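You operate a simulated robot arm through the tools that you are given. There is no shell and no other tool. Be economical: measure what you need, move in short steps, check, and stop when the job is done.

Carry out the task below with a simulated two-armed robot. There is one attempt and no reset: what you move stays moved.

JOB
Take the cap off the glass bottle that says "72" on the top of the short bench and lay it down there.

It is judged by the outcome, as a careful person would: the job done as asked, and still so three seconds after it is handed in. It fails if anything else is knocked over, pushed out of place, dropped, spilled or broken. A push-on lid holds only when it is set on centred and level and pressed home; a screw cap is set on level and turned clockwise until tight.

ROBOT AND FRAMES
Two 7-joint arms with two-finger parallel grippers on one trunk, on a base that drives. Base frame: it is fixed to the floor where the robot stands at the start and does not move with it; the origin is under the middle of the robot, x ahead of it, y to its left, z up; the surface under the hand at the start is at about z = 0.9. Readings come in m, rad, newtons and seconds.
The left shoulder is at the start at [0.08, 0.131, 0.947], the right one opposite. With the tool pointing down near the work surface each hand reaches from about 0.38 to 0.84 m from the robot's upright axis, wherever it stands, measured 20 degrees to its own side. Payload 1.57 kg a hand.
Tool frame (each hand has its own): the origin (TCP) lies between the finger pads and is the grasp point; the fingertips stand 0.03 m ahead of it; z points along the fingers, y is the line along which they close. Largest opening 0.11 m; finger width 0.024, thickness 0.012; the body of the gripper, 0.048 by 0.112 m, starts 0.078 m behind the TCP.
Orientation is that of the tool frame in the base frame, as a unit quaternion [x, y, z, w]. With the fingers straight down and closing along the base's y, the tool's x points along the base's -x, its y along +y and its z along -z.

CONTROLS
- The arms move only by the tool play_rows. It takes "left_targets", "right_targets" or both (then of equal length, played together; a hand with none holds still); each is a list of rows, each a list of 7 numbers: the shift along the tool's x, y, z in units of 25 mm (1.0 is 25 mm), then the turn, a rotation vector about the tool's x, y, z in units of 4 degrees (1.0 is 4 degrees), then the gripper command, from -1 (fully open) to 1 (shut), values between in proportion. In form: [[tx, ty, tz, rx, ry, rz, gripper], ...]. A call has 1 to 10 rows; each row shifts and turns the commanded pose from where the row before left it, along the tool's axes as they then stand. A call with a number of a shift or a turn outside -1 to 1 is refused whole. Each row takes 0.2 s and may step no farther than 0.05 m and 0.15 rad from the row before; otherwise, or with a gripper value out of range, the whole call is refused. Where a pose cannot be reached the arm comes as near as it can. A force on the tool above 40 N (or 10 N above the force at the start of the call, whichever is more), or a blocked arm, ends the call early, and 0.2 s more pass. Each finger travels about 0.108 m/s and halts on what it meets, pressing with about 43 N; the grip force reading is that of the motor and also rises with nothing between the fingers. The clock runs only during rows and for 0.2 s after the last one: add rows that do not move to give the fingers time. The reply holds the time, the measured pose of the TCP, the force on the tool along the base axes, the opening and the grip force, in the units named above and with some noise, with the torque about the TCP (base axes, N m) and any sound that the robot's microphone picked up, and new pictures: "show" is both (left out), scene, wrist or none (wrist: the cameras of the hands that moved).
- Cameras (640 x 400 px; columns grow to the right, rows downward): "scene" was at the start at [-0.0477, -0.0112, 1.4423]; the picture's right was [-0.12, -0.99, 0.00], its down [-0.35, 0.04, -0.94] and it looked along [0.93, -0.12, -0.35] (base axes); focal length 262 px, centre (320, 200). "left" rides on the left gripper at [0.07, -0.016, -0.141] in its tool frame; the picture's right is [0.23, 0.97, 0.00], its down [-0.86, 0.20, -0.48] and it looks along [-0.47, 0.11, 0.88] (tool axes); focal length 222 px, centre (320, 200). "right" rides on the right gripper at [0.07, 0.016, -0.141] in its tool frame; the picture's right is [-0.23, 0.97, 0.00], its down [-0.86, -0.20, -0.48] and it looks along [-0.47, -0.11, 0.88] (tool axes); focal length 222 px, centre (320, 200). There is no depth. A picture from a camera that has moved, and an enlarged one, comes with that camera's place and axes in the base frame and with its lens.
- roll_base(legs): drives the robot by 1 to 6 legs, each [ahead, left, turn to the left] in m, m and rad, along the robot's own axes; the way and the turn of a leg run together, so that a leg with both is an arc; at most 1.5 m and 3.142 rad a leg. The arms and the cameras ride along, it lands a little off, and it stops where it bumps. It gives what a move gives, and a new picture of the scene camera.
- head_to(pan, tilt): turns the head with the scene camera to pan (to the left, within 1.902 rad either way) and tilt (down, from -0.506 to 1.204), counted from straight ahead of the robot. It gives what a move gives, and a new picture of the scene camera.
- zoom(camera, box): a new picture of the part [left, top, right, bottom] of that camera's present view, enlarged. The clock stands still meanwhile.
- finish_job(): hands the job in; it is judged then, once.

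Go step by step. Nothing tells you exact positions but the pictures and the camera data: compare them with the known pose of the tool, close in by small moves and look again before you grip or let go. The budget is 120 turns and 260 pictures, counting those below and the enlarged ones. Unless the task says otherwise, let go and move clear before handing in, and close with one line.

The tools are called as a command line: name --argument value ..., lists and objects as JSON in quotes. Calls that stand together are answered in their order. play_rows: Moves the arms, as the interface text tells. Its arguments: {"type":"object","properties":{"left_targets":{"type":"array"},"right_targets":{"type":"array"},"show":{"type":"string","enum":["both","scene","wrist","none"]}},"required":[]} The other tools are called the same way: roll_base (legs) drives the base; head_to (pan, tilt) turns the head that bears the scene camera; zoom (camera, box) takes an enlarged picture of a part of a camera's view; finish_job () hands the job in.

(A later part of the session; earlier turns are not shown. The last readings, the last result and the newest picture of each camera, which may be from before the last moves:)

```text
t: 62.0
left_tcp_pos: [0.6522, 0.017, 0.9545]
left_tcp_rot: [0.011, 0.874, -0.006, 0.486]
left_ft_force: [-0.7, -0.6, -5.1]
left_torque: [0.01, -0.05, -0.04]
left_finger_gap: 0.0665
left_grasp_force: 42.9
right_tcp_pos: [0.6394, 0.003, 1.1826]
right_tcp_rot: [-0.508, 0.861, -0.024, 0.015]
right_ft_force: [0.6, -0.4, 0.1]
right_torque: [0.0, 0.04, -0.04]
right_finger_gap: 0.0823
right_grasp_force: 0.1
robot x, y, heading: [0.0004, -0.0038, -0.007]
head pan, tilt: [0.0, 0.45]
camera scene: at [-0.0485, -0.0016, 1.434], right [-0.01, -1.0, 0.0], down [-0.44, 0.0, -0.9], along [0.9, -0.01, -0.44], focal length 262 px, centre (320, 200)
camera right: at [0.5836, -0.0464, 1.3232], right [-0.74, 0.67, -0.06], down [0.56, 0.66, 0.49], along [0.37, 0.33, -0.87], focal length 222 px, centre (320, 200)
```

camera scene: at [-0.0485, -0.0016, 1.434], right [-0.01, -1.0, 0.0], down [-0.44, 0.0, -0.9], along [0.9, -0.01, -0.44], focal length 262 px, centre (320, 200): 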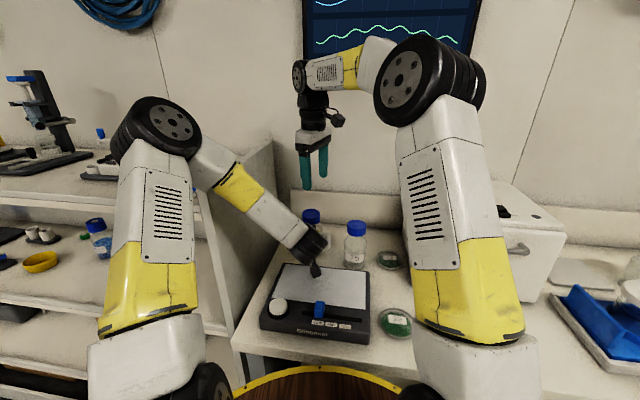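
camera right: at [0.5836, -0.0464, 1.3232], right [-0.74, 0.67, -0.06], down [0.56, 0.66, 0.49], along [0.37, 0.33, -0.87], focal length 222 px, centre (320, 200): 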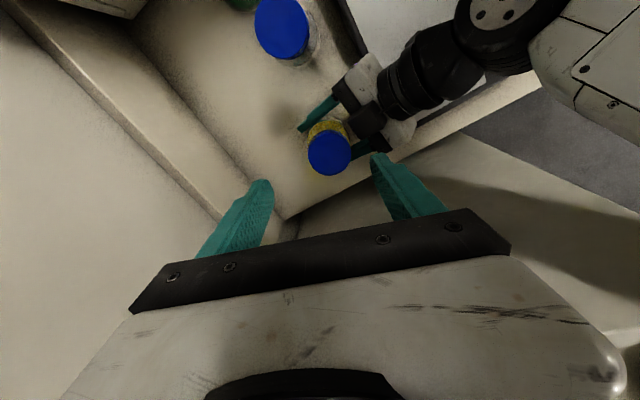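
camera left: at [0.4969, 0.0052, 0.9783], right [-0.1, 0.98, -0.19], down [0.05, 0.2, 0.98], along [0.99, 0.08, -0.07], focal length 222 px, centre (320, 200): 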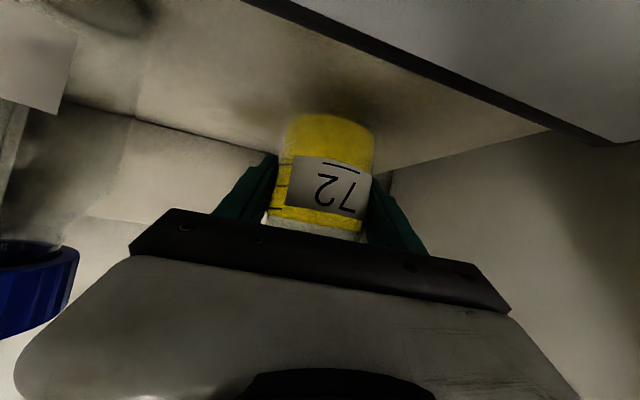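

The bottle is still slightly airborne. I lower further, correct the right hand's small tilt (about 3°), and continue rotating it back.

play_rows --left_targets '[[0.034, 0, 0.021, 0, 0, 0, 0.3], [0.034, 0, 0.021, 0, 0, 0, 0.3], [0.034, 0, 0.021, 0, 0, 0, 0.3], [0.034, 0, 0.021, 0, 0, 0, 0.3], [0, 0, 0, 0, 0, 0, 0.3], [0, 0, 0, 0, 0, 0, 0.3], [0, 0, 0, 0, 0, 0, 0.3], [0, 0, 0, 0, 0, 0, 0.3], [0, 0, 0, 0, 0, 0, 0.3], [0, 0, 0, 0, 0, 0, 0.3]]' --right_targets '[[0, 0, 0, -0.8, 0, 0, -0.5], [0, 0, 0, 0, 0, 1, -0.5], [0, 0, 0, 0, 0, 1, -0.5], [0, 0, 0, 0, 0, 1, -0.5], [0, 0, 0, 0, 0, 1, -0.5], [0, 0, 0, 0, 0, 1, -0.5], [0, 0, 0, 0, 0, 1, -0.5], [0, 0, 0, 0, 0, 1, -0.5], [0, 0, 0, 0, 0, 1, -0.5], [0, 0, 0, 0, 0, 1, -0.5]]' --show "none"

play_rows --right_targets '[[0, 0, 0, 0, 0, 1, -0.5], [0, 0, 0, 0, 0, 1, -0.5], [0, 0, 0, 0, 0, 1, -0.5], [0, 0, 0, 0, 0, 1, -0.5], [0, 0, 0, 0, 0, 1, -0.5], [0, 0, 0, 0, 0, 1, -0.5], [0, 0, 0, 0, 0, 1, -0.5], [0, 0, 0, 0, 0, 1, -0.5], [0, 0, 0, 0, 0, 1, -0.5], [0, 0, 0, 0, 0, 1, -0.5]]'

zoom --camera "left" --box '[0, 0, 640, 400]'

zoom --camera "scene" --box '[260, 160, 420, 300]'

```text
t: 64.2
left_tcp_pos: [0.6532, 0.0163, 0.9495]
left_tcp_rot: [0.01, 0.874, -0.005, 0.485]
left_ft_force: [1.4, 0.3, -4.6]
left_torque: [0.02, 0.01, -0.01]
left_finger_gap: 0.0662
left_grasp_force: 43.1
right_tcp_pos: [0.6378, 0.0044, 1.183]
right_tcp_rot: [-0.216, 0.976, 0.0, 0.002]
right_ft_force: [-0.1, -0.3, -0.2]
right_torque: [0.0, -0.01, 0.02]
right_finger_gap: 0.0824
right_grasp_force: 0.1
robot x, y, heading: [-0.0002, -0.0001, -0.006]
head pan, tilt: [0.0, 0.45]
```

```text
t: 66.4
left_tcp_pos: [0.6539, 0.015, 0.9499]
left_tcp_rot: [0.01, 0.874, -0.006, 0.486]
left_ft_force: [0.1, -0.5, -3.7]
left_torque: [0.02, -0.02, 0.02]
left_finger_gap: 0.0661
left_grasp_force: 43.1
right_tcp_pos: [0.6399, 0.0036, 1.1842]
right_tcp_rot: [0.13, 0.992, 0.0, 0.001]
right_ft_force: [-0.1, 0.3, 0.3]
right_torque: [-0.01, -0.01, -0.03]
right_finger_gap: 0.0823
right_grasp_force: 0.0
robot x, y, heading: [-0.0008, -0.0004, -0.015]
head pan, tilt: [0.0, 0.45]
camera scene: at [-0.0485, -0.0016, 1.434], right [-0.01, -1.0, 0.0], down [-0.44, 0.0, -0.9], along [0.9, -0.01, -0.44], focal length 262 px, centre (320, 200)
camera right: at [0.5761, 0.0368, 1.3251], right [0.47, 0.88, 0.0], down [0.77, -0.41, 0.48], along [0.42, -0.22, -0.88], focal length 222 px, centre (320, 200)
```

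scene: 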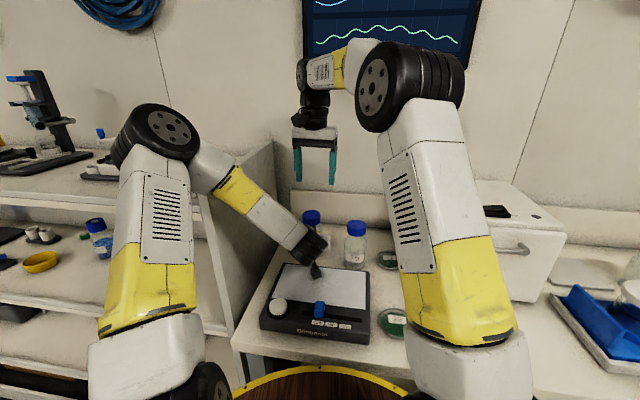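
right: 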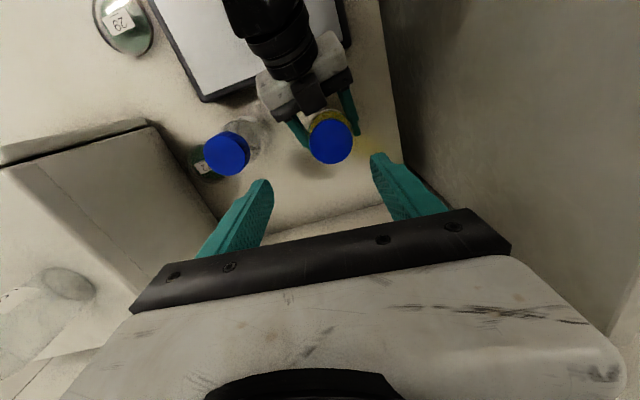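

```text
1.00 times, centred on (320, 200) of left (not enlarged: the box is as wide or as high as the picture)
camera zoom: at [0.4968, 0.0047, 0.9657], right [-0.1, 0.98, -0.19], down [0.05, 0.2, 0.98], along [0.99, 0.08, -0.07], focal length 222 px, centre (320, 200)
```

zoom: 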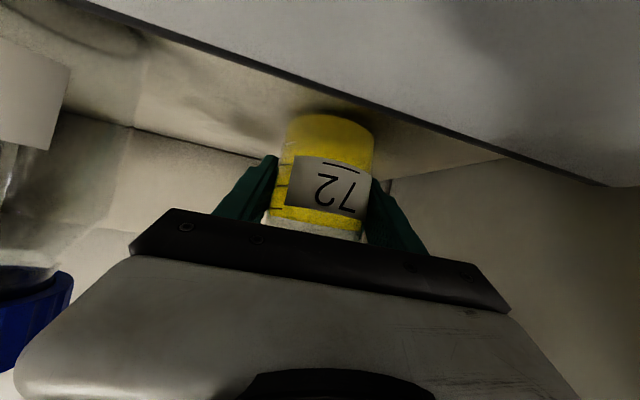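

```text
2.86 times, centred on (340, 230) of scene
camera zoom: at [-0.0485, -0.0016, 1.434], right [-0.01, -1.0, 0.0], down [-0.44, 0.0, -0.9], along [0.9, -0.01, -0.44], focal length 749 px, centre (263, 114)
```

zoom: 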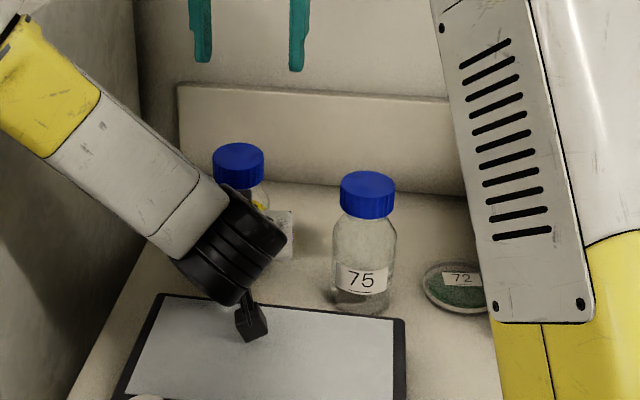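

Geometry says the base is about at bench level; lowering 1 mm at a time and watching the weight reading.

play_rows --left_targets '[[0.034, 0, 0.021, 0, 0, 0, 0.3], [0, 0, 0, 0, 0, 0, 0.3]]' --show "none"

play_rows --left_targets '[[0.034, 0, 0.021, 0, 0, 0, 0.3], [0, 0, 0, 0, 0, 0, 0.3]]' --show "wrist"

```text
t: 67.0
left_tcp_pos: [0.652, 0.0159, 0.9494]
left_tcp_rot: [0.01, 0.874, -0.005, 0.486]
left_ft_force: [-0.5, -0.1, -4.2]
left_torque: [0.01, -0.01, 0.04]
left_finger_gap: 0.0665
left_grasp_force: 42.8
right_tcp_pos: [0.639, 0.0034, 1.1841]
right_tcp_rot: [0.13, 0.991, 0.001, 0.001]
right_ft_force: [0.0, -0.1, 0.9]
right_torque: [0.0, -0.02, 0.0]
right_finger_gap: 0.0825
right_grasp_force: 0.0
robot x, y, heading: [-0.0033, -0.0055, -0.017]
head pan, tilt: [0.0, 0.45]
```

```text
t: 67.6
left_tcp_pos: [0.652, 0.0168, 0.949]
left_tcp_rot: [0.011, 0.874, -0.006, 0.486]
left_ft_force: [-0.7, -0.4, -4.4]
left_torque: [-0.04, 0.01, -0.04]
left_finger_gap: 0.0665
left_grasp_force: 43.3
right_tcp_pos: [0.6398, 0.0038, 1.1828]
right_tcp_rot: [0.129, 0.992, 0.001, 0.001]
right_ft_force: [0.1, -1.0, 0.5]
right_torque: [0.03, 0.03, -0.03]
right_finger_gap: 0.0827
right_grasp_force: 0.1
robot x, y, heading: [-0.0009, -0.0008, -0.012]
head pan, tilt: [0.0, 0.45]
camera left: at [0.4956, 0.0053, 0.9646], right [-0.1, 0.98, -0.19], down [0.05, 0.2, 0.98], along [0.99, 0.08, -0.07], focal length 222 px, centre (320, 200)
```

left: 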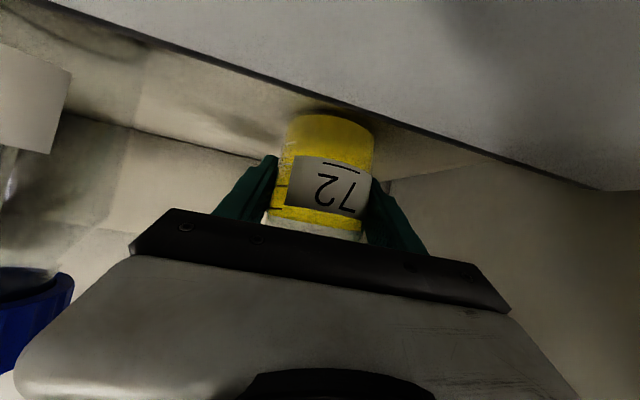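

Still airborne, and the cap now seems closer to the robot than the grip axis — the bottle may have pivoted in the left fingers. Checking the tilt.

zoom --camera "right" --box '[230, 60, 430, 185]'

head_to --pan -0.35 --tilt 0.55

zoom --camera "left" --box '[220, 80, 420, 240]'

```text
3.20 times, centred on (330, 122) of right
camera zoom: at [0.5761, 0.0368, 1.3251], right [0.47, 0.88, 0.0], down [0.77, -0.41, 0.48], along [0.42, -0.22, -0.88], focal length 711 px, centre (288, 448)
```

zoom: 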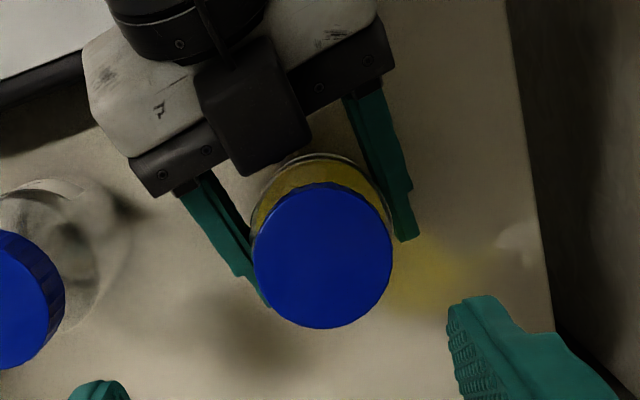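

```text
t: 68.4
left_tcp_pos: [0.6511, 0.0173, 0.9484]
left_tcp_rot: [0.01, 0.874, -0.005, 0.486]
left_ft_force: [0.8, -0.8, -4.4]
left_torque: [0.02, 0.03, 0.01]
left_finger_gap: 0.0665
left_grasp_force: 42.7
right_tcp_pos: [0.6385, 0.0039, 1.1834]
right_tcp_rot: [0.129, 0.992, 0.001, 0.0]
right_ft_force: [0.2, 0.2, -0.3]
right_torque: [0.04, -0.01, 0.0]
right_finger_gap: 0.0825
right_grasp_force: 0.0
robot x, y, heading: [0.0019, -0.0028, -0.012]
head pan, tilt: [-0.351, 0.55]
camera scene: at [-0.0564, -0.0323, 1.425], right [-0.35, -0.94, 0.0], down [-0.49, 0.18, -0.85], along [0.8, -0.3, -0.52], focal length 262 px, centre (320, 200)
```

scene: 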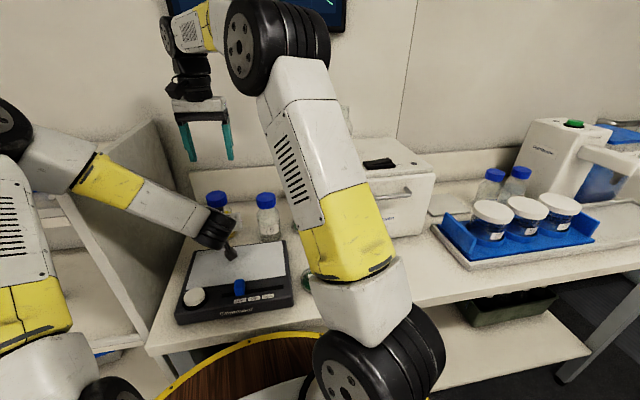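

```text
2.50 times, centred on (320, 160) of left
camera zoom: at [0.4956, 0.0053, 0.9646], right [-0.1, 0.98, -0.19], down [0.05, 0.2, 0.98], along [0.99, 0.08, -0.07], focal length 555 px, centre (320, 300)
```

zoom: 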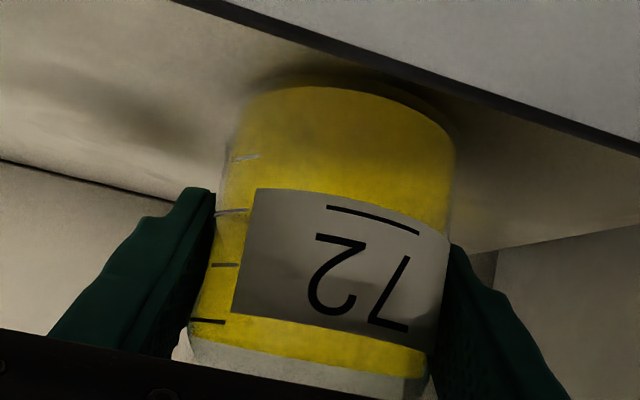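

zoom --camera "scene" --box '[170, 170, 300, 270]'

head_to --pan 0.3 --tilt 0.45

zoom --camera "scene" --box '[340, 170, 470, 270]'

```text
4.00 times, centred on (235, 220) of scene
camera zoom: at [-0.0564, -0.0323, 1.425], right [-0.35, -0.94, 0.0], down [-0.49, 0.18, -0.85], along [0.8, -0.3, -0.52], focal length 1049 px, centre (660, 120)
```

zoom: 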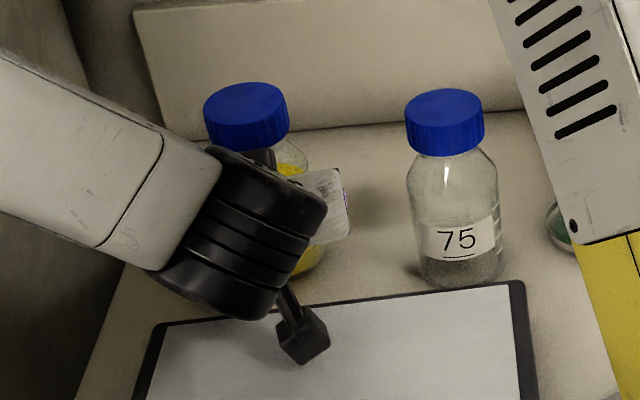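

```text
t: 69.4
left_tcp_pos: [0.6518, 0.0159, 0.9489]
left_tcp_rot: [0.011, 0.874, -0.006, 0.486]
left_ft_force: [-0.3, 0.7, -3.9]
left_torque: [-0.01, 0.01, -0.01]
left_finger_gap: 0.0663
left_grasp_force: 42.6
right_tcp_pos: [0.6392, 0.0024, 1.1827]
right_tcp_rot: [0.129, 0.992, 0.0, 0.001]
right_ft_force: [0.3, -0.4, -0.7]
right_torque: [0.01, -0.02, -0.03]
right_finger_gap: 0.0824
right_grasp_force: 0.1
robot x, y, heading: [0.0014, -0.0028, -0.011]
head pan, tilt: [0.3, 0.45]
camera scene: at [-0.0523, 0.0255, 1.434], right [0.28, -0.96, 0.0], down [-0.42, -0.12, -0.9], along [0.86, 0.26, -0.44], focal length 262 px, centre (320, 200)
```

scene: 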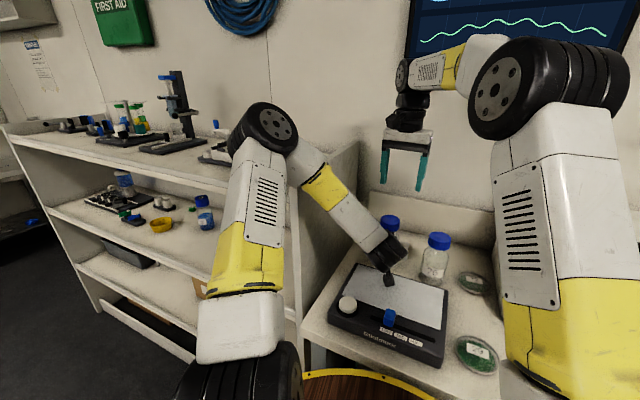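

```text
4.00 times, centred on (405, 220) of scene
camera zoom: at [-0.0523, 0.0255, 1.434], right [0.28, -0.96, 0.0], down [-0.42, -0.12, -0.9], along [0.86, 0.26, -0.44], focal length 1049 px, centre (-20, 120)
```

zoom: 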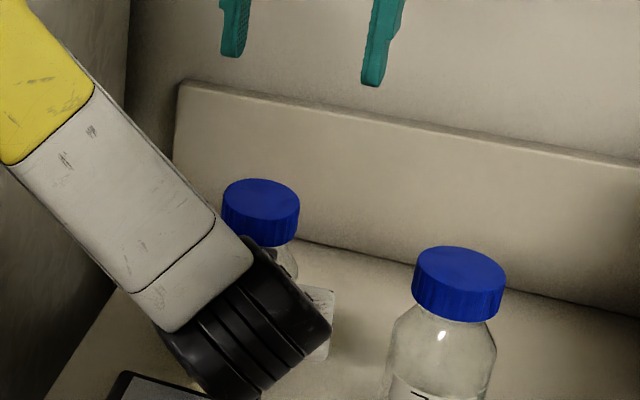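

Analysis: the bottle has shifted ~1 cm toward the robot and tilted slightly in the left fingers. I'll set it on the bench, let it stand free, and regrip. Lowering carefully to contact.

play_rows --left_targets '[[0.034, 0, 0.021, 0, 0, 0, 0.3], [0.034, 0, 0.021, 0, 0, 0, 0.3], [0.034, 0, 0.021, 0, 0, 0, 0.3], [0, 0, 0, 0, 0, 0, 0.3]]' --show "wrist"

```text
t: 70.4
left_tcp_pos: [0.6526, 0.0163, 0.948]
left_tcp_rot: [0.01, 0.873, -0.006, 0.488]
left_ft_force: [-5.4, 0.2, 28.9]
left_torque: [0.04, 1.06, 0.0]
left_finger_gap: 0.0666
left_grasp_force: 43.2
right_tcp_pos: [0.6385, 0.0038, 1.1845]
right_tcp_rot: [0.13, 0.992, 0.001, 0.002]
right_ft_force: [-0.3, 0.2, -0.3]
right_torque: [0.0, -0.01, 0.0]
right_finger_gap: 0.0824
right_grasp_force: 0.1
robot x, y, heading: [0.0001, -0.0013, -0.01]
head pan, tilt: [0.3, 0.45]
camera left: at [0.4963, 0.0046, 0.9623], right [-0.09, 0.98, -0.19], down [0.04, 0.2, 0.98], along [0.99, 0.08, -0.06], focal length 222 px, centre (320, 200)
```

left: 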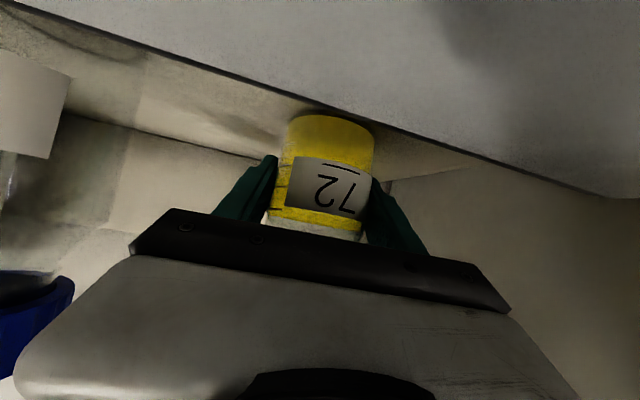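

Contact made at the bottle's front bottom edge, confirming the tilt (top toward me). I rotate the left hand 4° to right it, then feel again.

play_rows --left_targets '[[-0.05, 0, -0.03, 0, 0, 0, 0.3], [-0.05, 0, -0.03, 0, 0.5, 0, 0.3], [0, 0, 0, 0, 0.5, 0, 0.3], [0, 0, 0, 0, 0, 0, 0.3]]' --show "none"

play_rows --left_targets '[[0.036, 0, 0.018, 0, 0, 0, 0.3], [0.036, 0, 0.018, 0, 0, 0, 0.3], [0, 0, 0, 0, 0, 0, 0.3]]' --show "wrist"

```text
t: 71.4
left_tcp_pos: [0.6515, 0.0164, 0.9456]
left_tcp_rot: [0.011, 0.891, -0.006, 0.454]
left_ft_force: [0.5, 0.7, -3.7]
left_torque: [0.01, 0.01, -0.01]
left_finger_gap: 0.0663
left_grasp_force: 42.8
right_tcp_pos: [0.6388, 0.0038, 1.1827]
right_tcp_rot: [0.13, 0.992, 0.001, 0.001]
right_ft_force: [-0.5, 0.5, 0.7]
right_torque: [-0.01, -0.02, 0.01]
right_finger_gap: 0.0824
right_grasp_force: 0.0
robot x, y, heading: [0.0013, -0.0033, -0.008]
head pan, tilt: [0.3, 0.45]
```

```text
t: 72.2
left_tcp_pos: [0.6526, 0.0171, 0.9443]
left_tcp_rot: [0.011, 0.89, -0.006, 0.455]
left_ft_force: [-0.4, 1.3, 1.1]
left_torque: [0.04, -0.11, 0.07]
left_finger_gap: 0.0665
left_grasp_force: 42.8
right_tcp_pos: [0.6391, 0.003, 1.184]
right_tcp_rot: [0.13, 0.992, 0.001, 0.002]
right_ft_force: [0.6, 0.3, -0.1]
right_torque: [0.02, 0.02, 0.0]
right_finger_gap: 0.0823
right_grasp_force: 0.1
robot x, y, heading: [0.0036, -0.0029, -0.012]
head pan, tilt: [0.3, 0.45]
camera left: at [0.4973, 0.0048, 0.9723], right [-0.11, 0.98, -0.18], down [0.12, 0.2, 0.97], along [0.99, 0.08, -0.14], focal length 222 px, centre (320, 200)
```

left: 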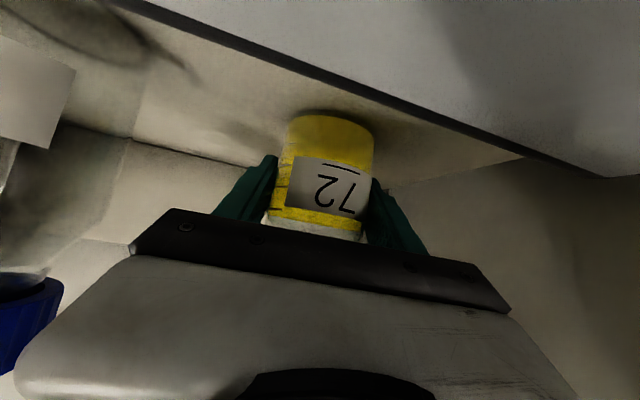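

Bottle is resting nearly level. Opening the left hand and checking that it stands.

play_rows --left_targets '[[0, 0, 0, 0, 0, 0, -0.25], [0, 0, 0, 0, 0, 0, -0.4], [0, 0, 0, 0, 0, 0, -0.7], [0, 0, 0, 0, 0, 0, -0.7]]' --show "wrist"

zoom --camera "right" --box '[230, 60, 430, 185]'

zoom --camera "scene" --box '[340, 170, 470, 270]'

```text
t: 73.2
left_tcp_pos: [0.6523, 0.016, 0.9456]
left_tcp_rot: [0.011, 0.89, -0.005, 0.455]
left_ft_force: [-0.3, -0.6, -0.4]
left_torque: [-0.04, 0.0, -0.01]
left_finger_gap: 0.0937
left_grasp_force: 0.0
right_tcp_pos: [0.6374, 0.0038, 1.1828]
right_tcp_rot: [0.13, 0.991, 0.0, 0.001]
right_ft_force: [-0.2, 0.6, 0.0]
right_torque: [-0.03, 0.03, -0.02]
right_finger_gap: 0.0825
right_grasp_force: 0.0
robot x, y, heading: [-0.001, -0.0058, -0.01]
head pan, tilt: [0.3, 0.45]
camera left: at [0.4972, 0.0047, 0.9721], right [-0.11, 0.98, -0.18], down [0.12, 0.2, 0.97], along [0.99, 0.08, -0.14], focal length 222 px, centre (320, 200)
```

left: 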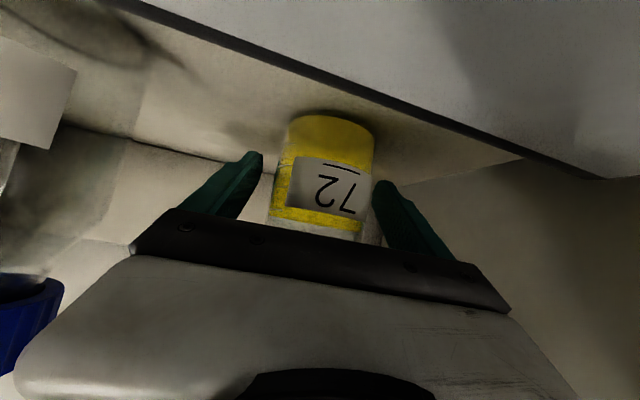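

```text
3.20 times, centred on (330, 122) of right
camera zoom: at [0.576, 0.0368, 1.3252], right [0.47, 0.88, 0.0], down [0.77, -0.41, 0.48], along [0.42, -0.22, -0.88], focal length 711 px, centre (288, 448)
```

zoom: 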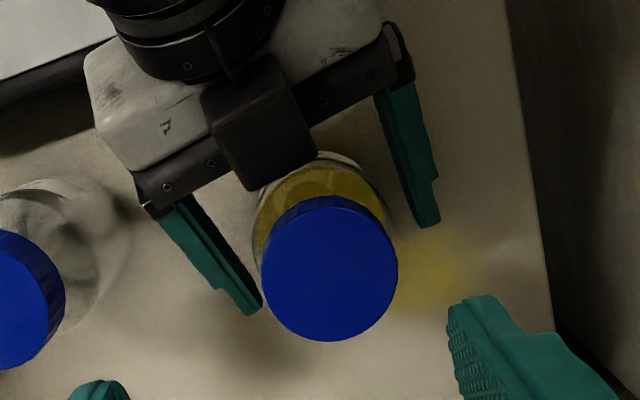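

```text
4.00 times, centred on (405, 220) of scene
camera zoom: at [-0.0524, 0.0256, 1.434], right [0.29, -0.96, 0.0], down [-0.42, -0.12, -0.9], along [0.86, 0.26, -0.44], focal length 1049 px, centre (-20, 120)
```

zoom: 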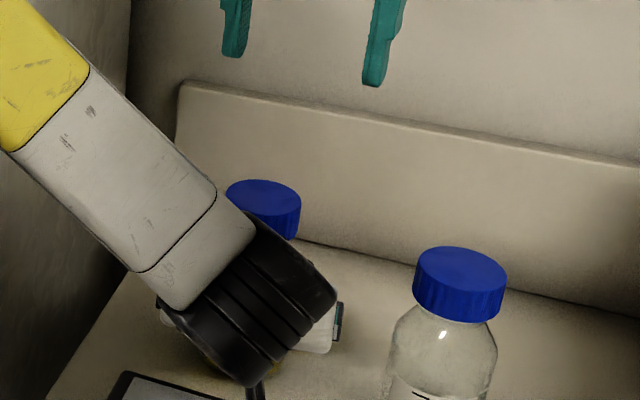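

Bottle stands upright on the bench, cap at about (0.649, 0.0175), top ~1.043. Regripping the body with the left hand a bit higher and flatter, closing gently.

play_rows --left_targets '[[-0.2, 0.06, -0.16, 0, -0.65, 0, -0.7], [-0.19, 0, -0.17, 0, -0.65, 0, -0.7], [0, 0, 0, 0, 0, 0, -0.5], [0, 0, 0, 0, 0, 0, -0.4], [0, 0, 0, 0, 0, 0, -0.3], [0, 0, 0, 0, 0, 0, -0.2], [0, 0, 0, 0, 0, 0, -0.1], [0, 0, 0, 0, 0, 0, 0.2], [0, 0, 0, 0, 0, 0, 0.3]]' --right_targets '[[-0.44, 0.4, 0, 0, 0, 0, -0.4], [0, 0.2, 0, 0, 0, 0, -0.4], [0, 0, 0, 0, 0, 0, -0.4], [0, 0, 0, 0, 0, 0, -0.4], [0, 0, 0, 0, 0, 0, -0.4], [0, 0, 0, 0, 0, 0, -0.4], [0, 0, 0, 0, 0, 0, -0.4], [0, 0, 0, 0, 0, 0, -0.4], [0, 0, 0, 0, 0, 0, -0.4]]'

zoom --camera "right" --box '[230, 60, 430, 185]'

```text
t: 75.2
left_tcp_pos: [0.6498, 0.0179, 0.96]
left_tcp_rot: [0.01, 0.869, -0.005, 0.495]
left_ft_force: [-0.2, -2.0, 1.1]
left_torque: [-0.11, 0.06, 0.01]
left_finger_gap: 0.0663
left_grasp_force: 42.8
right_tcp_pos: [0.6517, 0.0158, 1.1827]
right_tcp_rot: [0.13, 0.992, 0.0, 0.001]
right_ft_force: [-0.1, 0.4, 0.1]
right_torque: [0.01, 0.02, 0.0]
right_finger_gap: 0.0769
right_grasp_force: 0.0
robot x, y, heading: [-0.0035, -0.0026, -0.008]
head pan, tilt: [0.3, 0.45]
camera scene: at [-0.0525, 0.0255, 1.434], right [0.29, -0.96, 0.0], down [-0.42, -0.12, -0.9], along [0.86, 0.26, -0.44], focal length 262 px, centre (320, 200)
camera right: at [0.5893, 0.0484, 1.3238], right [0.47, 0.88, 0.0], down [0.77, -0.41, 0.48], along [0.42, -0.22, -0.88], focal length 222 px, centre (320, 200)
camera left: at [0.4945, 0.0068, 0.972], right [-0.09, 0.98, -0.2], down [0.03, 0.2, 0.98], along [1.0, 0.08, -0.05], focal length 222 px, centre (320, 200)
```

scene: 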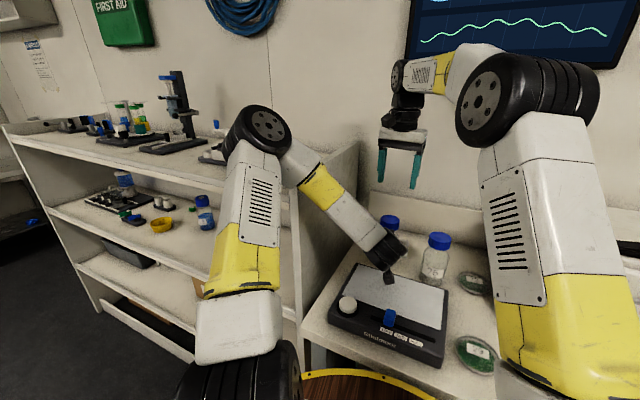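
right: 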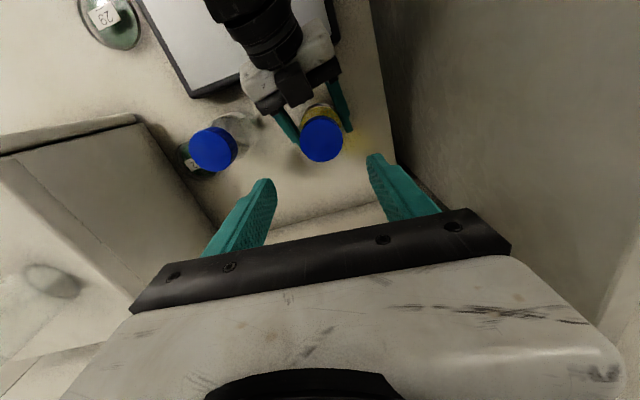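
left: 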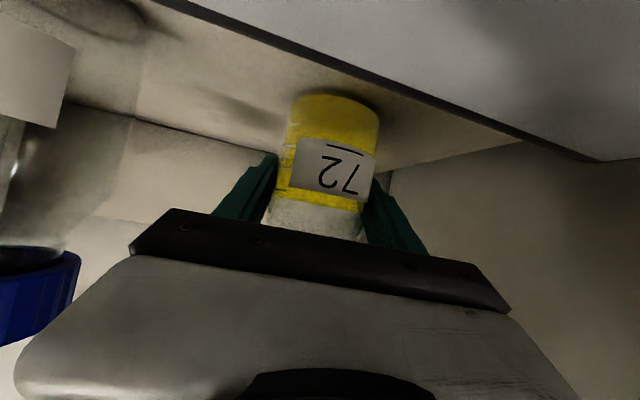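

```text
3.20 times, centred on (330, 122) of right
camera zoom: at [0.5893, 0.0484, 1.3238], right [0.47, 0.88, 0.0], down [0.77, -0.41, 0.48], along [0.42, -0.22, -0.88], focal length 711 px, centre (288, 448)
```

zoom: 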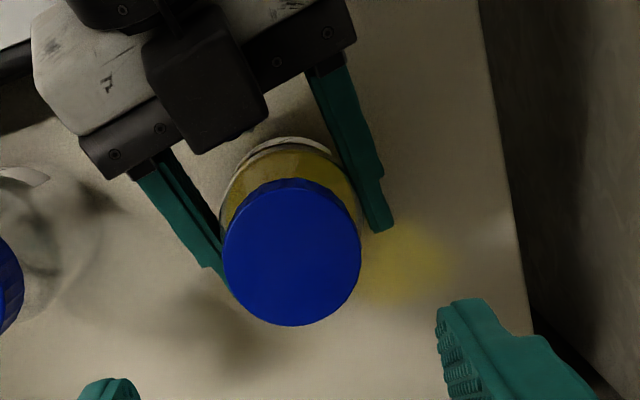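

Body held. Aligning the right hand over the cap and descending.

play_rows --right_targets '[[0.085, 0.06, 1, 0, 0, 0, -0.4], [0, 0, 1, 0, 0, 0, -0.4], [0, 0, 1, 0, 0, 0, -0.4], [0, 0, 1, 0, 0, 0, -0.4], [0, 0, 0.8, 0, 0, 0, -0.4], [0, 0, 0, 0, 0, 0, -0.4]]' --show "wrist"

zoom --camera "right" --box '[220, 120, 420, 245]'

```text
t: 76.6
left_tcp_pos: [0.6511, 0.0187, 0.9601]
left_tcp_rot: [0.01, 0.869, -0.006, 0.495]
left_ft_force: [-0.2, -2.0, 1.7]
left_torque: [-0.06, 0.05, -0.01]
left_finger_gap: 0.0664
left_grasp_force: 42.5
right_tcp_pos: [0.651, 0.015, 1.0626]
right_tcp_rot: [0.13, 0.992, 0.001, 0.001]
right_ft_force: [0.4, -0.9, 0.6]
right_torque: [-0.02, 0.03, 0.03]
right_finger_gap: 0.0767
right_grasp_force: 0.0
robot x, y, heading: [-0.0013, -0.0028, -0.008]
head pan, tilt: [0.3, 0.45]
camera right: at [0.5878, 0.048, 1.204], right [0.47, 0.88, 0.0], down [0.77, -0.41, 0.48], along [0.42, -0.22, -0.88], focal length 222 px, centre (320, 200)
```

right: 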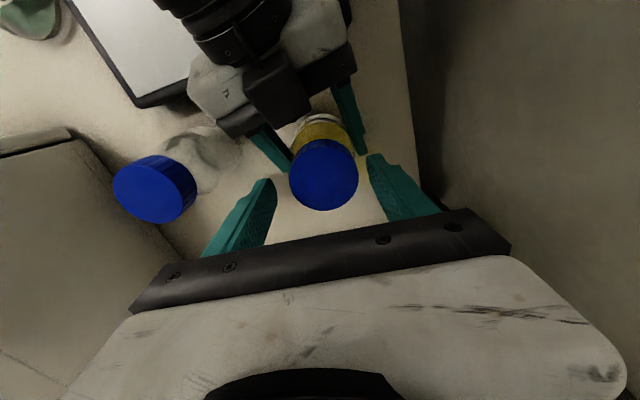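

```text
3.20 times, centred on (320, 182) of right
camera zoom: at [0.5878, 0.048, 1.204], right [0.47, 0.88, 0.0], down [0.77, -0.41, 0.48], along [0.42, -0.22, -0.88], focal length 711 px, centre (320, 256)
```

zoom: 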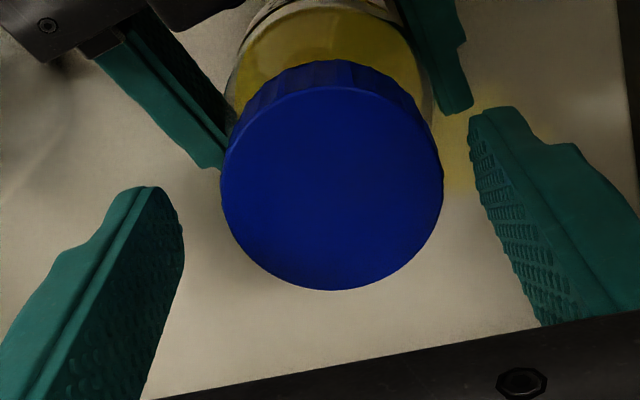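

play_rows --right_targets '[[0.03, 0.09, 0.3, 0, 0, 0, -0.4], [0, 0, 0.6, 0, 0, 0, -0.4], [0, 0, 0, 0, 0, 0, -0.2], [0, 0, 0, 0, 0, 0, -0.05], [0, 0, 0, 0, 0, 0, 0.1], [0, 0, 0, 0, 0, 0, 0.4], [0, 0, 0, 0, 0, 0, 0.6]]' --show "wrist"

```text
t: 78.2
left_tcp_pos: [0.6501, 0.018, 0.96]
left_tcp_rot: [0.01, 0.869, -0.005, 0.494]
left_ft_force: [-0.9, -0.7, 3.0]
left_torque: [-0.06, 0.06, 0.0]
left_finger_gap: 0.0662
left_grasp_force: 42.4
right_tcp_pos: [0.6494, 0.0189, 1.041]
right_tcp_rot: [0.13, 0.992, 0.001, 0.0]
right_ft_force: [0.1, -2.0, 0.0]
right_torque: [0.0, -0.02, 0.02]
right_finger_gap: 0.0521
right_grasp_force: 43.0
robot x, y, heading: [-0.0039, -0.0026, -0.012]
head pan, tilt: [0.3, 0.45]
camera right: at [0.5867, 0.0519, 1.1819], right [0.47, 0.88, 0.0], down [0.77, -0.41, 0.48], along [0.42, -0.22, -0.88], focal length 222 px, centre (320, 200)
```

right: 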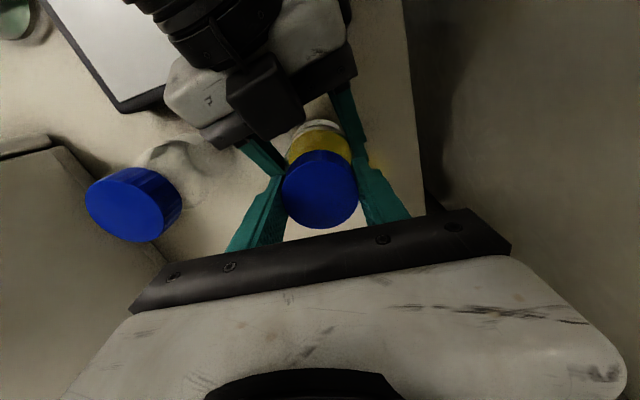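

Gripped with almost no side load. Turning counter-clockwise.

play_rows --right_targets '[[0, 0, -0.003, 0, 0, -1, 0.6], [0, 0, -0.003, 0, 0, -1, 0.6], [0, 0, -0.003, 0, 0, -1, 0.6], [0, 0, -0.003, 0, 0, -1, 0.6], [0, 0, -0.003, 0, 0, -1, 0.6], [0, 0, -0.003, 0, 0, -1, 0.6], [0, 0, -0.003, 0, 0, -1, 0.6], [0, 0, -0.003, 0, 0, -1, 0.6], [0, 0, -0.003, 0, 0, -1, 0.6], [0, 0, -0.003, 0, 0, -1, 0.6]]' --show "none"

```text
t: 80.4
left_tcp_pos: [0.6515, 0.0185, 0.9601]
left_tcp_rot: [0.011, 0.868, -0.006, 0.496]
left_ft_force: [15.8, 10.0, 6.2]
left_torque: [-0.64, 0.99, -0.01]
left_finger_gap: 0.0667
left_grasp_force: 42.8
right_tcp_pos: [0.6515, 0.0194, 1.043]
right_tcp_rot: [-0.218, 0.976, 0.001, 0.002]
right_ft_force: [-16.2, -10.2, -4.3]
right_torque: [-0.06, 0.14, -0.02]
right_finger_gap: 0.052
right_grasp_force: 43.4
robot x, y, heading: [-0.0003, -0.0061, -0.008]
head pan, tilt: [0.3, 0.45]
```

Side load of ~19 N; relieve with a small shift and continue.

play_rows --right_targets '[[0.07, -0.01, 0, 0, 0, -1, 0.6], [0, 0, -0.002, 0, 0, -1, 0.6], [0, 0, -0.002, 0, 0, -1, 0.6], [0, 0, -0.002, 0, 0, -1, 0.6], [0, 0, -0.002, 0, 0, -1, 0.6], [0, 0, -0.002, 0, 0, -1, 0.6], [0, 0, -0.002, 0, 0, -1, 0.6], [0, 0, -0.002, 0, 0, -1, 0.6], [0, 0, -0.002, 0, 0, -1, 0.6], [0, 0, -0.002, 0, 0, -1, 0.6]]' --show "none"

```text
t: 82.6
left_tcp_pos: [0.6503, 0.0189, 0.9594]
left_tcp_rot: [0.011, 0.869, -0.007, 0.494]
left_ft_force: [-4.0, 0.8, 9.7]
left_torque: [-0.15, -0.41, 0.03]
left_finger_gap: 0.0659
left_grasp_force: 43.5
right_tcp_pos: [0.6497, 0.0178, 1.0421]
right_tcp_rot: [-0.539, 0.842, -0.001, 0.002]
right_ft_force: [2.7, -1.9, -0.3]
right_torque: [0.0, 0.0, -0.01]
right_finger_gap: 0.0522
right_grasp_force: 43.1
robot x, y, heading: [-0.0011, -0.003, -0.012]
head pan, tilt: [0.3, 0.45]
```

Loads are near zero. Continuing.

play_rows --right_targets '[[0, 0, -0.003, 0, 0, -1, 0.6], [0, 0, -0.003, 0, 0, -1, 0.6], [0, 0, -0.003, 0, 0, -1, 0.6], [0, 0, -0.003, 0, 0, -1, 0.6], [0, 0, -0.003, 0, 0, -1, 0.6], [0, 0, -0.003, 0, 0, -1, 0.6], [0, 0, -0.003, 0, 0, -1, 0.6], [0, 0, -0.003, 0, 0, -1, 0.6], [0, 0, -0.003, 0, 0, -1, 0.6], [0, 0, -0.003, 0, 0, -1, 0.6]]' --show "wrist"

```text
t: 84.8
left_tcp_pos: [0.651, 0.0178, 0.9591]
left_tcp_rot: [0.011, 0.869, -0.006, 0.494]
left_ft_force: [-9.0, 1.1, 8.8]
left_torque: [-0.45, -0.7, -0.03]
left_finger_gap: 0.0661
left_grasp_force: 43.1
right_tcp_pos: [0.6509, 0.0184, 1.0432]
right_tcp_rot: [0.794, -0.608, 0.001, -0.001]
right_ft_force: [5.4, -4.6, -0.6]
right_torque: [-0.03, -0.07, -0.09]
right_finger_gap: 0.052
right_grasp_force: 42.7
robot x, y, heading: [-0.0039, 0.002, -0.015]
head pan, tilt: [0.3, 0.45]
camera right: at [0.6526, -0.0537, 1.1849], right [-1.0, -0.04, 0.0], down [-0.03, 0.88, 0.48], along [-0.01, 0.48, -0.88], focal length 222 px, centre (320, 200)
```

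right: 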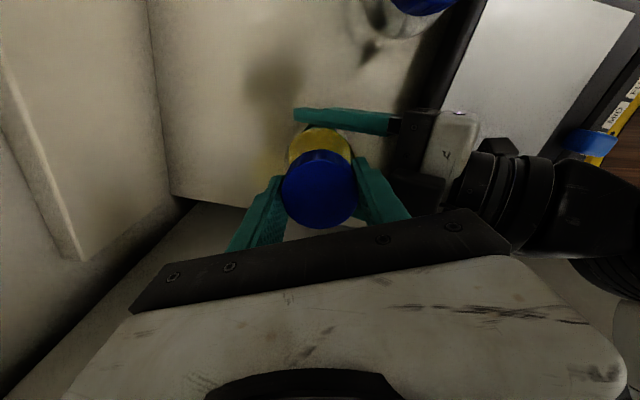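

play_rows --right_targets '[[0, 0, -0.003, 0, 0, -1, 0.6], [0, 0, -0.003, 0, 0, -1, 0.6], [0, 0, -0.003, 0, 0, -1, 0.6], [0, 0, -0.003, 0, 0, -1, 0.6], [0, 0, -0.003, 0, 0, -1, 0.6], [0, 0, -0.003, 0, 0, -1, 0.6], [0, 0, -0.003, 0, 0, -1, 0.6], [0, 0, -0.003, 0, 0, -1, 0.6], [0, 0, -0.003, 0, 0, -1, 0.6], [0, 0, -0.003, 0, 0, -1, 0.6]]' --show "none"

```text
t: 87.0
left_tcp_pos: [0.6516, 0.0187, 0.9597]
left_tcp_rot: [0.011, 0.869, -0.006, 0.494]
left_ft_force: [-12.9, 3.4, 7.7]
left_torque: [-0.41, -0.77, 0.07]
left_finger_gap: 0.0664
left_grasp_force: 43.0
right_tcp_pos: [0.6497, 0.0194, 1.0445]
right_tcp_rot: [0.954, -0.299, 0.001, 0.0]
right_ft_force: [10.9, -6.1, 0.2]
right_torque: [-0.05, -0.1, -0.08]
right_finger_gap: 0.0519
right_grasp_force: 42.9
robot x, y, heading: [-0.0024, -0.0027, -0.01]
head pan, tilt: [0.3, 0.45]
```

play_rows --right_targets '[[0.04, 0, -0.003, 0, 0, -1, 0.6], [0, 0, -0.003, 0, 0, -1, 0.6], [0, 0, -0.003, 0, 0, -1, 0.6], [0, 0, -0.003, 0, 0, -1, 0.6], [0, 0, -0.003, 0, 0, -1, 0.6], [0, 0, -0.003, 0, 0, -1, 0.6], [0, 0, -0.003, 0, 0, -1, 0.6], [0, 0, -0.003, 0, 0, -1, 0.6], [0, 0, -0.003, 0, 0, -1, 0.6]]' --show "none"

play_rows --right_targets '[[0, 0, -0.04, 0, 0, 0, 0.6], [0, 0, -0.04, 0, 0, 0, 0.6]]' --show "none"

```text
t: 89.0
left_tcp_pos: [0.651, 0.0175, 0.9597]
left_tcp_rot: [0.011, 0.869, -0.006, 0.495]
left_ft_force: [-4.2, -0.5, 3.1]
left_torque: [0.3, -0.24, 0.07]
left_finger_gap: 0.0665
left_grasp_force: 43.2
right_tcp_pos: [0.651, 0.0163, 1.0465]
right_tcp_rot: [1.0, 0.01, 0.002, 0.0]
right_ft_force: [3.1, 0.6, 0.7]
right_torque: [0.02, -0.04, -0.01]
right_finger_gap: 0.052
right_grasp_force: 42.6
robot x, y, heading: [0.0002, -0.0023, -0.011]
head pan, tilt: [0.3, 0.45]
```

```text
t: 89.6
left_tcp_pos: [0.6523, 0.0187, 0.96]
left_tcp_rot: [0.011, 0.869, -0.006, 0.495]
left_ft_force: [-1.7, -0.4, 2.0]
left_torque: [0.17, 0.03, 0.05]
left_finger_gap: 0.0664
left_grasp_force: 43.2
right_tcp_pos: [0.6514, 0.0172, 1.0476]
right_tcp_rot: [1.0, 0.009, 0.0, 0.001]
right_ft_force: [-1.2, -0.4, -0.8]
right_torque: [-0.03, 0.03, -0.03]
right_finger_gap: 0.0519
right_grasp_force: 42.7
robot x, y, heading: [-0.002, 0.001, -0.013]
head pan, tilt: [0.3, 0.45]
```

Lifting 2 mm met no resistance — the cap seems free. Lifting slowly.

play_rows --right_targets '[[0, 0, -0.1, 0, 0, 0, 0.6], [0, 0, -0.1, 0, 0, 0, 0.6], [0, 0, -0.2, 0, 0, 0, 0.6], [0, 0, -0.4, 0, 0, 0, 0.6], [0, 0, -0.5, 0, 0, 0, 0.6], [0, 0, -0.7, 0, 0, 0, 0.6], [0, 0, -1, 0, 0, 0, 0.6], [0, 0, 0, 0, 0, 0, 0.6]]'

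zoom --camera "scene" --box '[340, 150, 470, 270]'

```text
t: 91.4
left_tcp_pos: [0.6507, 0.019, 0.9601]
left_tcp_rot: [0.01, 0.869, -0.005, 0.494]
left_ft_force: [0.7, -1.1, 0.7]
left_torque: [0.04, -0.06, 0.03]
left_finger_gap: 0.0663
left_grasp_force: 43.3
right_tcp_pos: [0.6499, 0.0168, 1.1222]
right_tcp_rot: [1.0, 0.01, 0.002, 0.0]
right_ft_force: [0.5, 0.3, -0.4]
right_torque: [0.0, -0.02, -0.02]
right_finger_gap: 0.052
right_grasp_force: 43.0
robot x, y, heading: [-0.0024, -0.0054, -0.008]
head pan, tilt: [0.3, 0.45]
camera scene: at [-0.0525, 0.0255, 1.434], right [0.29, -0.96, 0.0], down [-0.42, -0.12, -0.9], along [0.86, 0.26, -0.44], focal length 262 px, centre (320, 200)
camera right: at [0.7206, 0.0022, 1.2637], right [-0.21, -0.98, 0.0], down [-0.86, 0.18, 0.48], along [-0.47, 0.1, -0.88], focal length 222 px, centre (320, 200)
```

scene: 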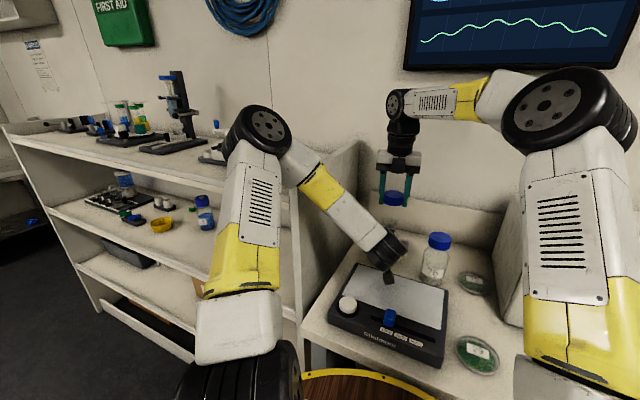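
right: 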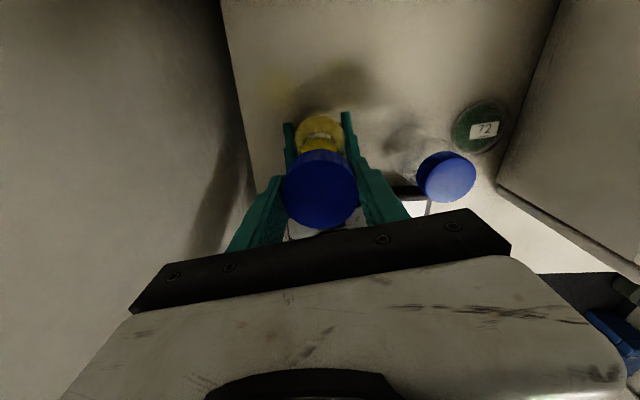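

```text
3.33 times, centred on (405, 210) of scene
camera zoom: at [-0.0525, 0.0255, 1.434], right [0.29, -0.96, 0.0], down [-0.42, -0.12, -0.9], along [0.86, 0.26, -0.44], focal length 874 px, centre (37, 167)
```

zoom: 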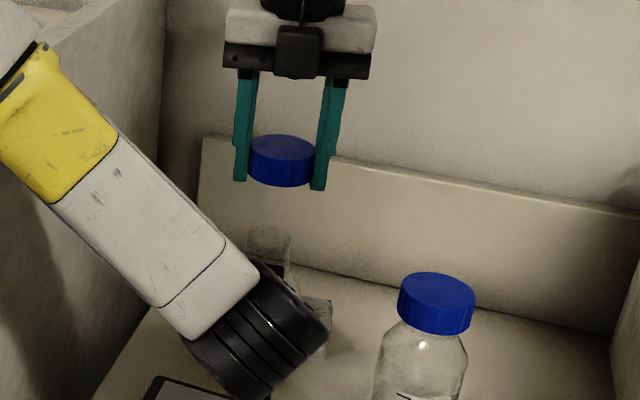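

The cap is off and held by the right hand; the bottle rests on the bench (left load ≈ 0). I open the left hand and back it straight out, and meanwhile raise the right hand a little.

play_rows --left_targets '[[0, 0, 0, 0, 0, 0, 0.0], [0, 0, 0, 0, 0, 0, -0.25], [0, 0, 0, 0, 0, 0, -0.4], [0, 0, 0, 0, 0, 0, -0.7], [0, 0, 0, 0, 0, 0, -0.7]]' --right_targets '[[0, 0, -0.4, 0, 0, 0, 0.6], [0, 0, -0.4, 0, 0, 0, 0.6], [0, 0, 0, 0, 0, 0, 0.6], [0, 0, 0, 0, 0, 0, 0.6], [0, 0, 0, 0, 0, 0, 0.6]]'

```text
t: 92.6
left_tcp_pos: [0.6522, 0.0184, 0.9586]
left_tcp_rot: [0.011, 0.869, -0.006, 0.495]
left_ft_force: [0.4, -0.2, 0.5]
left_torque: [-0.03, -0.01, 0.0]
left_finger_gap: 0.0936
left_grasp_force: 0.0
right_tcp_pos: [0.6494, 0.0188, 1.1419]
right_tcp_rot: [1.0, 0.01, 0.001, 0.0]
right_ft_force: [0.2, -0.5, -1.2]
right_torque: [0.0, 0.0, -0.02]
right_finger_gap: 0.0522
right_grasp_force: 43.6
robot x, y, heading: [0.0003, 0.0001, -0.011]
head pan, tilt: [0.3, 0.45]
camera scene: at [-0.0524, 0.0256, 1.434], right [0.29, -0.96, 0.0], down [-0.42, -0.12, -0.9], along [0.86, 0.26, -0.44], focal length 262 px, centre (320, 200)
camera right: at [0.7199, 0.003, 1.2847], right [-0.21, -0.98, 0.0], down [-0.86, 0.18, 0.48], along [-0.47, 0.1, -0.88], focal length 222 px, centre (320, 200)
camera left: at [0.4945, 0.0069, 0.9719], right [-0.09, 0.98, -0.2], down [0.03, 0.2, 0.98], along [1.0, 0.08, -0.05], focal length 222 px, centre (320, 200)
```

scene: 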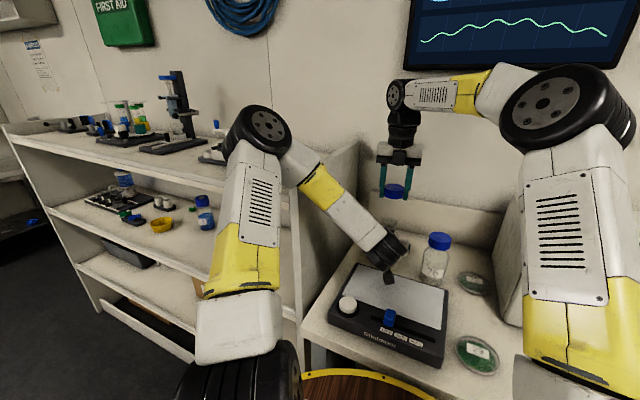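
right: 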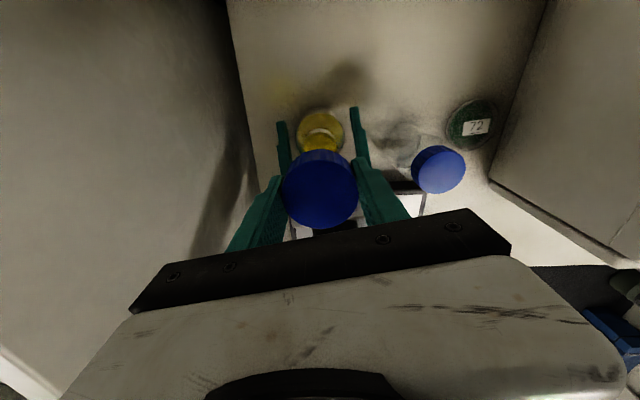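
left: 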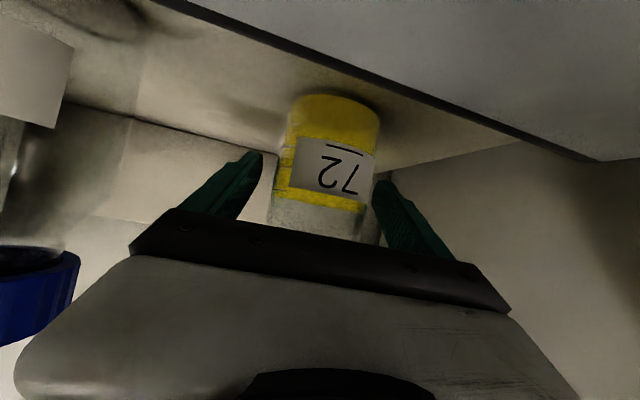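

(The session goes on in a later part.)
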